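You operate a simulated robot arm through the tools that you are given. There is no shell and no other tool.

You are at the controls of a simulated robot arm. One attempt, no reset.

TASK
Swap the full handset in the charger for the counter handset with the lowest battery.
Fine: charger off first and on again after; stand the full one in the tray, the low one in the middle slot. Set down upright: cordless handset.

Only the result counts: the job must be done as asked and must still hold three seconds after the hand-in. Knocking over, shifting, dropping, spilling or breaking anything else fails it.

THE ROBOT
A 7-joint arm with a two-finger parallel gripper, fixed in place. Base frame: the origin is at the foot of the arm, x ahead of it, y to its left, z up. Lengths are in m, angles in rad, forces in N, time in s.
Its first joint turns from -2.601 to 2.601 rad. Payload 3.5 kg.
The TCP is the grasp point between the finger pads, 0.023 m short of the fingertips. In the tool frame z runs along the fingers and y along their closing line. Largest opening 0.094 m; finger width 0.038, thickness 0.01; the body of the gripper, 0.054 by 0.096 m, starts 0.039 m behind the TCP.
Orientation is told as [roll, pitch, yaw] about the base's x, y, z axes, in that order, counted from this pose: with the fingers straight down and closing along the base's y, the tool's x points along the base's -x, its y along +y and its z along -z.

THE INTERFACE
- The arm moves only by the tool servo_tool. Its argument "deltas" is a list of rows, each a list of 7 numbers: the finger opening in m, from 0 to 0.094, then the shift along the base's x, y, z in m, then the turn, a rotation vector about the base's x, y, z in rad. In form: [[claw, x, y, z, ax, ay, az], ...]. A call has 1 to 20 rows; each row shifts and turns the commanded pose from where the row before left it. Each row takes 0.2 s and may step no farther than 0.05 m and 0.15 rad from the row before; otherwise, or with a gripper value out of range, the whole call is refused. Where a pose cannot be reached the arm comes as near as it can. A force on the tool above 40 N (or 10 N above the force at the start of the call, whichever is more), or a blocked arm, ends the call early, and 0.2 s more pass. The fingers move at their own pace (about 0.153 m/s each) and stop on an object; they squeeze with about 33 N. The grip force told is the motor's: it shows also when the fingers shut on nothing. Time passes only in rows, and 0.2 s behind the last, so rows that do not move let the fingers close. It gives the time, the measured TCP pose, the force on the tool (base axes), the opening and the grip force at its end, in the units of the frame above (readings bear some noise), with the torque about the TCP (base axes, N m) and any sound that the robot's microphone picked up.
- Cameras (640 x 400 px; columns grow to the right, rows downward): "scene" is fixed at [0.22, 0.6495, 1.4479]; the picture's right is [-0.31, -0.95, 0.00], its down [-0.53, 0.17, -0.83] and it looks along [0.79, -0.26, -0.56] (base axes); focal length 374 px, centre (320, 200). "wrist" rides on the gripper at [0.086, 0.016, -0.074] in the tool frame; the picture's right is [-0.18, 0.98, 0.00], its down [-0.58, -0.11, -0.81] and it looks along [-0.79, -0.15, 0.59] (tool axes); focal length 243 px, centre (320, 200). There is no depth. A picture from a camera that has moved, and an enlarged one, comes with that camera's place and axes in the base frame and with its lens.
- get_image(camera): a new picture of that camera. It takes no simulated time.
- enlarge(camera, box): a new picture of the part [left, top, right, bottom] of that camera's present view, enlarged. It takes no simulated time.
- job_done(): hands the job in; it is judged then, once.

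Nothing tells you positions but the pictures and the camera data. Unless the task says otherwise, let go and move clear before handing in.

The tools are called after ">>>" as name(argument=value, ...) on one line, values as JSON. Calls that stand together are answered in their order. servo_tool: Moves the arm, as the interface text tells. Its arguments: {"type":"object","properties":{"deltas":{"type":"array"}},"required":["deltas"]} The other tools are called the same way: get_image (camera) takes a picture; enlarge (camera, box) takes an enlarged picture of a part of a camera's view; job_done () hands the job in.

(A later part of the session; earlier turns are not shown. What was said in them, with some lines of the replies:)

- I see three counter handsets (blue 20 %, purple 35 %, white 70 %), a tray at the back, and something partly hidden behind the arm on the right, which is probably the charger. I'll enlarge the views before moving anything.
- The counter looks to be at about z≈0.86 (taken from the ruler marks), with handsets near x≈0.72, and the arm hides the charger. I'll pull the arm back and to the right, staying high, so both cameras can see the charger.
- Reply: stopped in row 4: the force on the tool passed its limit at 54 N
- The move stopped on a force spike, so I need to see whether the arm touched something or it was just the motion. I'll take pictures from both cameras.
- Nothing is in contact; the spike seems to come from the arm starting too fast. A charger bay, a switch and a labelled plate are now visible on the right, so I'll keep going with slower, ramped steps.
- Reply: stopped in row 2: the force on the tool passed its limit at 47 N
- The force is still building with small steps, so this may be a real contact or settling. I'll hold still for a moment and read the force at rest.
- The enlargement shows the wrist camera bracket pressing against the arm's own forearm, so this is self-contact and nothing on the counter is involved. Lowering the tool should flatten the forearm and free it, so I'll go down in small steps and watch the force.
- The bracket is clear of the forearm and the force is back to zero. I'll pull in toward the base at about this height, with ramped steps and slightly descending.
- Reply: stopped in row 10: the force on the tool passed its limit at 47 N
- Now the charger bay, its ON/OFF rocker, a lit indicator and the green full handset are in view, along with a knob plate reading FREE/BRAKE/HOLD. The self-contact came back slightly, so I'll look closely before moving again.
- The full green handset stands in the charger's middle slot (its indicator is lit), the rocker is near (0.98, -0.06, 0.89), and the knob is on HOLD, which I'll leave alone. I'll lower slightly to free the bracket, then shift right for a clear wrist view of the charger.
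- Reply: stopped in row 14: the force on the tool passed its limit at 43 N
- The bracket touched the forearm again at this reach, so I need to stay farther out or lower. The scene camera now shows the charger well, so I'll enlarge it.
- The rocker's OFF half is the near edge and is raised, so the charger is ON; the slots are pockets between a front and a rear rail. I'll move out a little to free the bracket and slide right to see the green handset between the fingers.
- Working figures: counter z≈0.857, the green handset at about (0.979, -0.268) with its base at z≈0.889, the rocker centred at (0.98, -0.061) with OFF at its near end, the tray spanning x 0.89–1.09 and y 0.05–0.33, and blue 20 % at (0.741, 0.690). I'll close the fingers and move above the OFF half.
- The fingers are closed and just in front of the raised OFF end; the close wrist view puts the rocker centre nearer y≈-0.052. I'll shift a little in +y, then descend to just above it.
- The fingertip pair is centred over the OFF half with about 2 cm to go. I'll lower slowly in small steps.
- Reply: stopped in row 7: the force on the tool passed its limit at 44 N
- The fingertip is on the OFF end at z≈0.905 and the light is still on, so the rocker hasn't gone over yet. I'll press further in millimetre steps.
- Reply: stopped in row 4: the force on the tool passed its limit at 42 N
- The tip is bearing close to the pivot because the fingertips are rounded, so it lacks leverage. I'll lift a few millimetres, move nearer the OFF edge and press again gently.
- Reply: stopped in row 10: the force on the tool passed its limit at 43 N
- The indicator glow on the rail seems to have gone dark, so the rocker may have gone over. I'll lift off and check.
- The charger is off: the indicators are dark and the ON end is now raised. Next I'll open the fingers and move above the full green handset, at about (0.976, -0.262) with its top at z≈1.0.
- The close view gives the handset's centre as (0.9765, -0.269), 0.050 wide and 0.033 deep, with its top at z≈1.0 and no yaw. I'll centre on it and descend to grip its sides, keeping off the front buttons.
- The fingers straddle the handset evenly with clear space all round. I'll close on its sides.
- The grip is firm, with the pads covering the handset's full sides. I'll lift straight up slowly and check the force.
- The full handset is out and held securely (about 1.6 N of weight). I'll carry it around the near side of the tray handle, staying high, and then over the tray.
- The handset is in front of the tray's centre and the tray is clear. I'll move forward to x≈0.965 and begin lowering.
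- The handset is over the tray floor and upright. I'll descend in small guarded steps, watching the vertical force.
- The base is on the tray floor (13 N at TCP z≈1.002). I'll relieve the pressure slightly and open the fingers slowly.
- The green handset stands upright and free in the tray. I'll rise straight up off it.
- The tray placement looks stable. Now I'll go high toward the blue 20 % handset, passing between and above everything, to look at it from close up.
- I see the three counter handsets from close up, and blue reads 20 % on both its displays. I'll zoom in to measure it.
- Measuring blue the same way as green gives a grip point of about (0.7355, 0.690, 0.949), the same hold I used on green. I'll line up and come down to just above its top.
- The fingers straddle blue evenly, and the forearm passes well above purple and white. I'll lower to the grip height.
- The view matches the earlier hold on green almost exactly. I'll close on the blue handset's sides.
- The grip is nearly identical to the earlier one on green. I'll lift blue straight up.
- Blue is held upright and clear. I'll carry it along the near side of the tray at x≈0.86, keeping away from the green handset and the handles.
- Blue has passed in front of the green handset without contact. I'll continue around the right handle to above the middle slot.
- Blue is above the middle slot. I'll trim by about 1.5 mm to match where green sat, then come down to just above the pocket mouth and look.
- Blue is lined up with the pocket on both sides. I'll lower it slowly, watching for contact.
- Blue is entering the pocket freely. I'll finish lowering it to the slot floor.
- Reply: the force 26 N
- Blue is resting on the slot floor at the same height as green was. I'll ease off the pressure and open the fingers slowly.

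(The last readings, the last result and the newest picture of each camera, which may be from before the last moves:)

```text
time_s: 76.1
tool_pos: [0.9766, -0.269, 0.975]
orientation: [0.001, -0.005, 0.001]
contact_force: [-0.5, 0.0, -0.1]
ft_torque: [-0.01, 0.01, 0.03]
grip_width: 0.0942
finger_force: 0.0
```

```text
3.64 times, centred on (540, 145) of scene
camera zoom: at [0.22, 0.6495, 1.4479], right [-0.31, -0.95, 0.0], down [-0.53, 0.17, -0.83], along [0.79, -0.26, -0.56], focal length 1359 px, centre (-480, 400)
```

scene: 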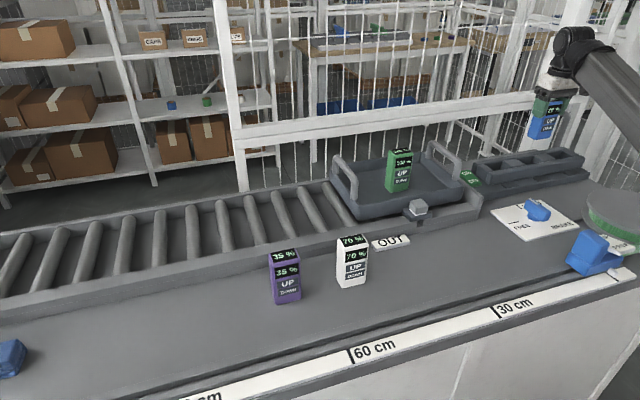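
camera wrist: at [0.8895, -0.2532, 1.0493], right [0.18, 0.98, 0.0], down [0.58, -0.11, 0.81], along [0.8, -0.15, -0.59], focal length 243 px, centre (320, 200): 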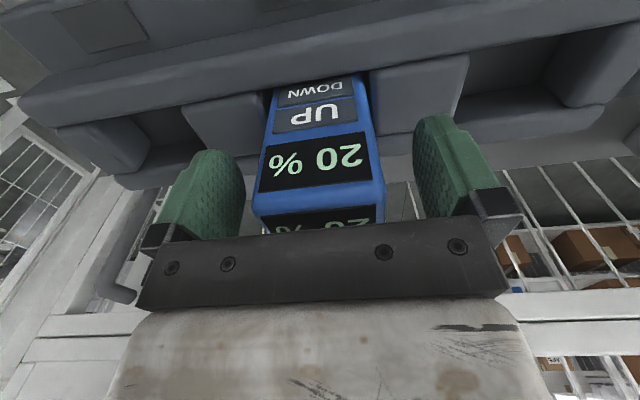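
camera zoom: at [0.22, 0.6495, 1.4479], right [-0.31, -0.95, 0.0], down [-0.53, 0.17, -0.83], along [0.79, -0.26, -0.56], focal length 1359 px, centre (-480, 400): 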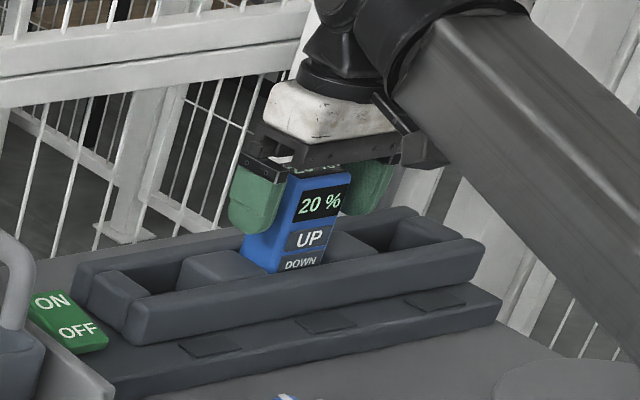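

Blue stands freely in the middle slot. I'll rise, then close the fingers and go over to the ON half of the rocker.

>>> servo_tool(deltas=[[0.094, 0, 0, 0.003, 0, 0, 0], [0.094, 0, 0, 0.006, 0, 0, 0], [0.094, 0, 0, 0.01, 0, 0, 0], [0.094, 0, 0, 0.015, 0, 0, 0], [0.094, 0, 0, 0.015, 0, 0, 0], [0.094, 0, 0, 0.015, 0, 0, 0], [0.094, 0, 0, 0.012, 0, 0, 0], [0.094, 0, 0, 0.008, 0, 0, 0], [0.094, 0, 0, 0.004, 0, 0, 0], [0.094, 0, 0, 0, 0, 0, 0]])

>>> servo_tool(deltas=[[0.07, 0, 0.005, 0, 0, 0, 0], [0.04, 0.001, 0.01, 0, 0, 0, 0], [0.0, 0.002, 0.015, 0, 0, 0, 0], [0.0, 0.002, 0.02, 0, 0, 0, 0], [0.0, 0.003, 0.022, 0, 0, 0, 0], [0.0, 0.003, 0.024, 0, 0, 0, 0], [0.0, 0.003, 0.024, 0, 0, 0, 0], [0.0, 0.003, 0.024, 0, 0, 0, 0], [0.0, 0.003, 0.022, 0, 0, 0, 0], [0.0, 0.003, 0.02, 0, 0, 0, 0], [0.0, 0.002, 0.015, 0, 0, 0, 0], [0.0, 0.001, 0.01, 0, 0, 0, 0], [0.0, 0, 0.005, 0, 0, 0, 0], [0.0, 0, 0.002, 0, 0, 0, 0], [0.0, 0, 0, 0, 0, 0, 0]])

>>> get_image(camera="wrist")

>>> get_image(camera="scene")

```text
time_s: 78.3
tool_pos: [0.9749, -0.2682, 1.0646]
orientation: [0.002, -0.003, 0.003]
contact_force: [-0.7, 0.3, 0.0]
ft_torque: [-0.02, -0.04, -0.04]
grip_width: 0.0941
finger_force: 0.1
```

```text
time_s: 81.5
tool_pos: [1.0024, -0.0515, 1.0617]
orientation: [0.001, -0.003, 0.003]
contact_force: [0.0, 0.6, 0.0]
ft_torque: [-0.02, 0.0, -0.03]
grip_width: 0.0002
finger_force: 33.1
```

```text
taken
camera wrist: at [0.9155, -0.0349, 1.1369], right [0.18, 0.98, 0.0], down [0.58, -0.11, 0.81], along [0.8, -0.15, -0.59], focal length 243 px, centre (320, 200)
```

wrist: 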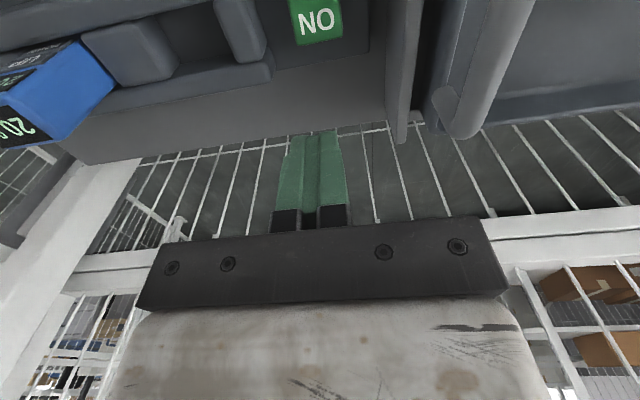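

```text
taken
```

scene: 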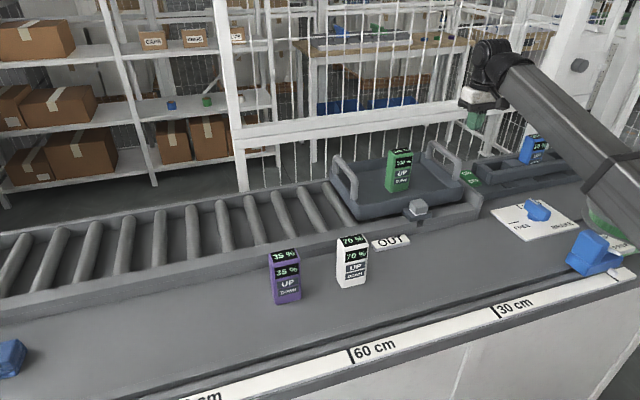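

The fingers are just past the ON half (ON end at x≈1.004, y≈-0.050). I'll trim the position and descend to just above it.

>>> servo_tool(deltas=[[0.0, -0.002, 0.001, -0.005, 0, 0, 0], [0.0, -0.001, 0, -0.01, 0, 0, 0], [0.0, 0, 0, -0.016, 0, 0, 0], [0.0, 0, 0, -0.02, 0, 0, 0], [0.0, 0, 0, -0.02, 0, 0, 0], [0.0, 0, 0, -0.02, 0, 0, 0], [0.0, 0, 0, -0.014, 0, 0, 0], [0.0, 0, 0, -0.008, 0, 0, 0], [0.0, 0, 0, -0.004, 0, 0, 0], [0.0, 0, 0, 0, 0, 0, 0]])

>>> get_image(camera="wrist")

>>> enlarge(camera="scene", box=[430, 110, 560, 200])

```text
time_s: 83.7
tool_pos: [1.0002, -0.051, 0.9467]
orientation: [0.002, -0.007, 0.002]
contact_force: [-0.3, 0.9, 0.1]
ft_torque: [0.06, -0.02, 0.01]
grip_width: 0.0002
finger_force: 33.0
```

```text
taken
camera wrist: at [0.9128, -0.0344, 1.0205], right [0.18, 0.98, 0.0], down [0.58, -0.11, 0.81], along [0.8, -0.15, -0.59], focal length 243 px, centre (320, 200)
```

wrist: 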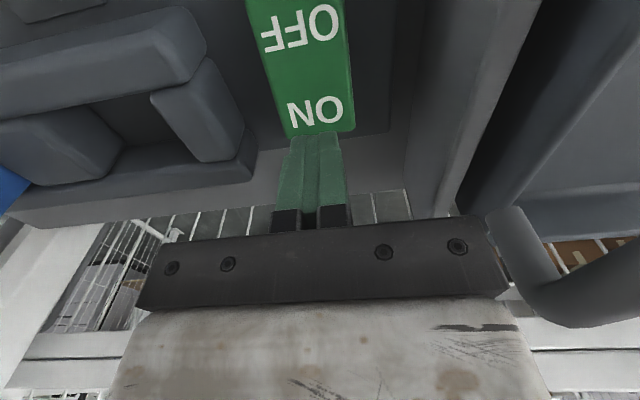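

```text
4.44 times, centred on (495, 155) of scene
camera zoom: at [0.22, 0.6495, 1.4479], right [-0.31, -0.95, 0.0], down [-0.53, 0.17, -0.83], along [0.79, -0.26, -0.56], focal length 1661 px, centre (-458, 400)
```

zoom: 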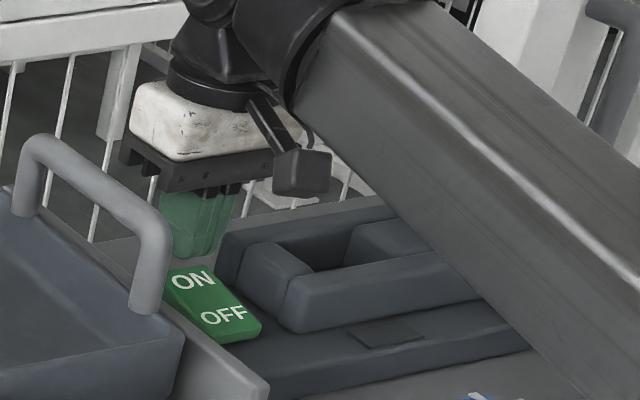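

The tip is over the ON end and clear of the handle. I'll press down in small steps.

>>> servo_tool(deltas=[[0.0, -0.001, 0, -0.004, 0, 0, 0], [0.0, 0, 0, -0.005, 0, 0, 0], [0.0, 0, 0, -0.004, 0, 0, 0], [0.0, 0, 0, -0.002, 0, 0, 0], [0.0, 0, 0, -0.001, 0, 0, 0], [0.0, 0, 0, -0.001, 0, 0, 0], [0.0, 0, 0, -0.001, 0, 0, 0], [0.0, 0, 0, -0.001, 0, 0, 0], [0.0, 0, 0, -0.001, 0, 0, 0], [0.0, 0, 0, -0.001, 0, 0, 0]])

>>> get_image(camera="wrist")

>>> enlarge(camera="scene", box=[430, 110, 560, 200])

```text
time_s: 85.9
tool_pos: [0.9981, -0.0512, 0.9282]
orientation: [0.001, -0.006, 0.003]
contact_force: [-3.1, -0.8, 13.1]
ft_torque: [0.0, 0.31, -0.02]
grip_width: 0.0002
finger_force: 32.4
stopped in row 10: the force on the tool passed its limit at 43 N (the readings are from after the stop); the commanded pose is now the measured one
```

```text
taken
camera wrist: at [0.9111, -0.0343, 1.0028], right [0.18, 0.98, 0.0], down [0.58, -0.11, 0.81], along [0.8, -0.15, -0.59], focal length 243 px, centre (320, 200)
```

wrist: 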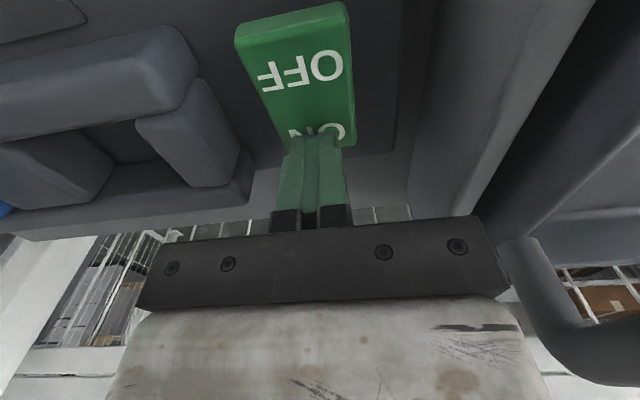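

```text
4.44 times, centred on (495, 155) of scene
camera zoom: at [0.22, 0.6495, 1.4479], right [-0.31, -0.95, 0.0], down [-0.53, 0.17, -0.83], along [0.79, -0.26, -0.56], focal length 1661 px, centre (-458, 400)
```

zoom: 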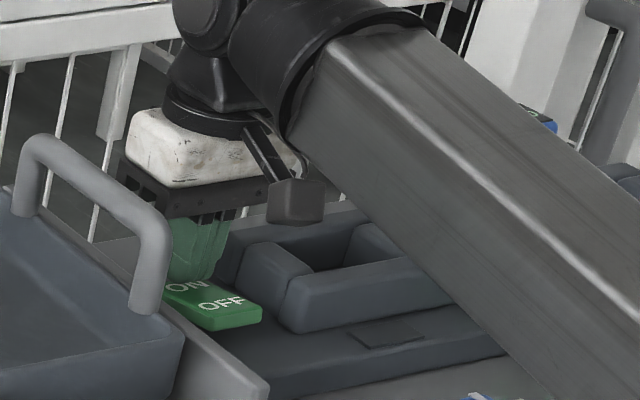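

The OFF end now looks raised, so the rocker seems to have gone to ON. I'll lift off and move away so the indicator is visible.

>>> servo_tool(deltas=[[0.0, 0, 0, 0.003, 0, 0, 0], [0.0, 0, 0, 0.008, 0, 0, 0], [0.0, 0, 0, 0.015, 0, 0, 0], [0.0, 0, 0, 0.02, 0, 0, 0], [0.0, 0, 0, 0.02, 0, 0, 0], [0.0, 0, 0, 0.02, 0, 0, 0], [0.0, 0, 0, 0.02, 0, 0, 0], [0.0, 0, 0, 0.015, 0, 0, 0], [0.0, 0, 0, 0.008, 0, 0, 0], [0.0, 0, 0, 0.003, 0, 0, 0], [0.0, 0, 0, 0, 0, 0, 0]])

>>> get_image(camera="wrist")

>>> get_image(camera="scene")

>>> enlarge(camera="scene", box=[440, 120, 600, 220])

```text
time_s: 88.3
tool_pos: [0.9991, -0.0513, 1.0599]
orientation: [0.002, -0.005, 0.0]
contact_force: [-0.2, -0.3, -0.6]
ft_torque: [-0.01, 0.03, -0.01]
grip_width: 0.0
finger_force: 33.5
```

```text
taken
camera wrist: at [0.9117, -0.0346, 1.1343], right [0.18, 0.98, 0.0], down [0.58, -0.11, 0.81], along [0.8, -0.15, -0.59], focal length 243 px, centre (320, 200)
```

wrist: 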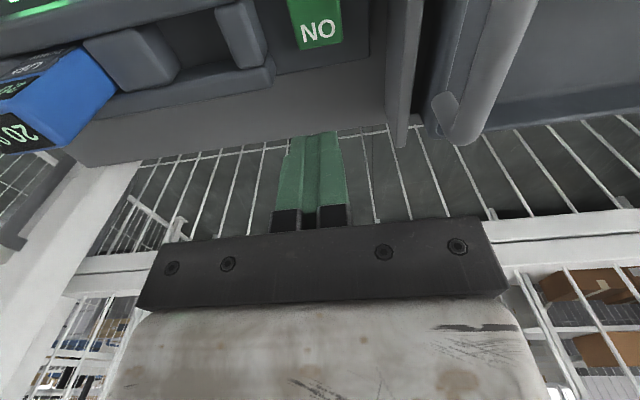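

```text
taken
```

scene: 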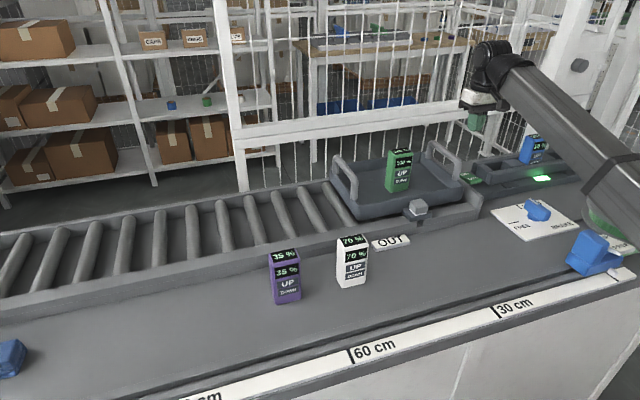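

```text
4.00 times, centred on (520, 170) of scene
camera zoom: at [0.22, 0.6495, 1.4479], right [-0.31, -0.95, 0.0], down [-0.53, 0.17, -0.83], along [0.79, -0.26, -0.56], focal length 1495 px, centre (-480, 320)
```

zoom: 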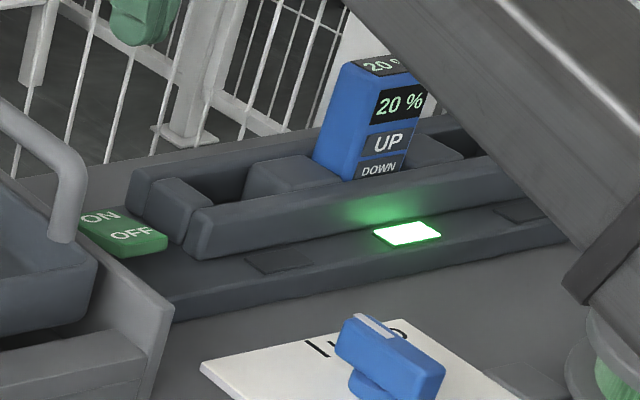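

The charger is back on with the middle indicator lit, blue is in the middle slot and green stands in the tray. I'll draw the arm back a little and do a last check of everything else.

>>> servo_tool(deltas=[[0.0, -0.004, 0, 0.002, 0, 0, 0], [0.0, -0.01, 0, 0.004, 0, 0, 0], [0.0, -0.015, 0, 0.004, 0, 0, 0], [0.0, -0.015, 0, 0.004, 0, 0, 0], [0.02, -0.015, 0, 0.002, 0, 0, 0], [0.04, -0.01, 0, 0, 0, 0, 0], [0.04, -0.004, 0, 0, 0, 0, 0], [0.04, 0, 0, 0, 0, 0, 0], [0.04, 0, 0, 0, 0, 0, 0]])

>>> get_image(camera="scene")

>>> enlarge(camera="scene", box=[320, 120, 500, 240])

>>> enlarge(camera="scene", box=[440, 120, 640, 290])

```text
time_s: 90.3
tool_pos: [0.9276, -0.0502, 1.0762]
orientation: [0.0, -0.003, 0.002]
contact_force: [0.7, 0.4, 1.1]
ft_torque: [0.01, -0.01, -0.01]
grip_width: 0.0399
finger_force: 0.1
```

```text
taken
```

scene: 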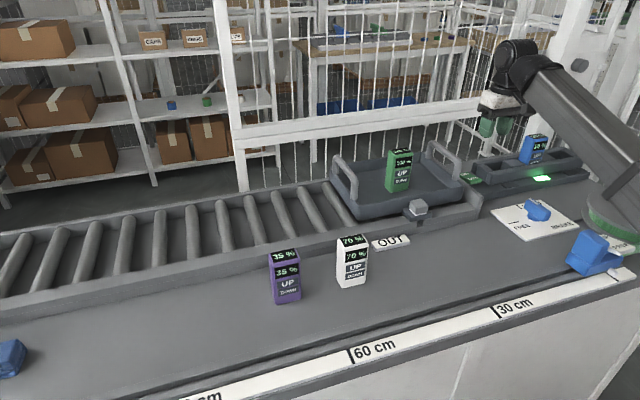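

```text
3.33 times, centred on (410, 180) of scene
camera zoom: at [0.22, 0.6495, 1.4479], right [-0.31, -0.95, 0.0], down [-0.53, 0.17, -0.83], along [0.79, -0.26, -0.56], focal length 1246 px, centre (20, 267)
```

zoom: 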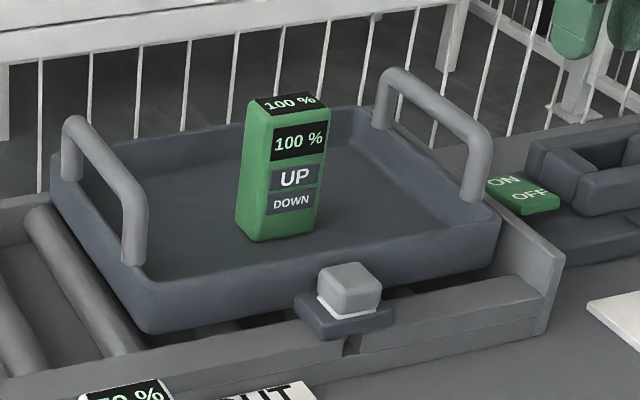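

```text
2.35 times, centred on (540, 205) of scene
camera zoom: at [0.22, 0.6495, 1.4479], right [-0.31, -0.95, 0.0], down [-0.53, 0.17, -0.83], along [0.79, -0.26, -0.56], focal length 879 px, centre (-198, 188)
```

zoom: 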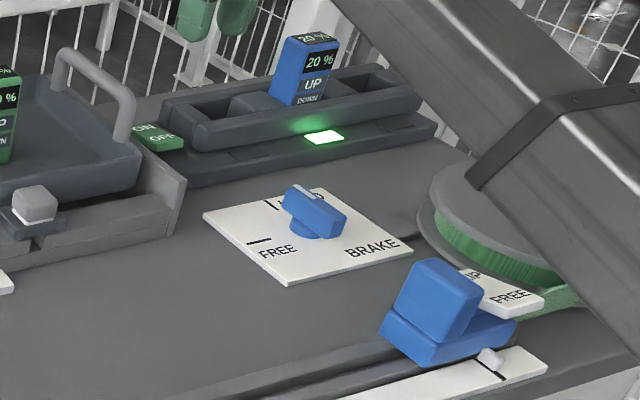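

Everything is in place: green stands upright in the tray, blue (20 %) is in the middle slot with the charger on, purple and white haven't moved, the knob is still on HOLD, and the gripper is empty and clear. I'm handing in.

>>> job_done()

```text
The job is handed in.
```

The swap is finished and handed in; the result hasn't come back yet. In the last pictures before hand-in:

- **Full handset:** the green one (100 %) stands upright in the tray.
- **Low handset:** the blue one (20 %), the lowest of the three on the counter, is seated upright in the middle slot.
- **Charger:** I switched it off before taking the green handset out and back on after seating the blue one. The middle indicator is lit again.
- **Everything else:** the purple (35 %) and white (70 %) handsets, the tray and the knob (still on HOLD) look unmoved. The gripper is empty and clear.

Early on, the wrist camera bracket pressed against the arm's own forearm a few times and stopped the motion. Nothing on the counter was touched when that happened.
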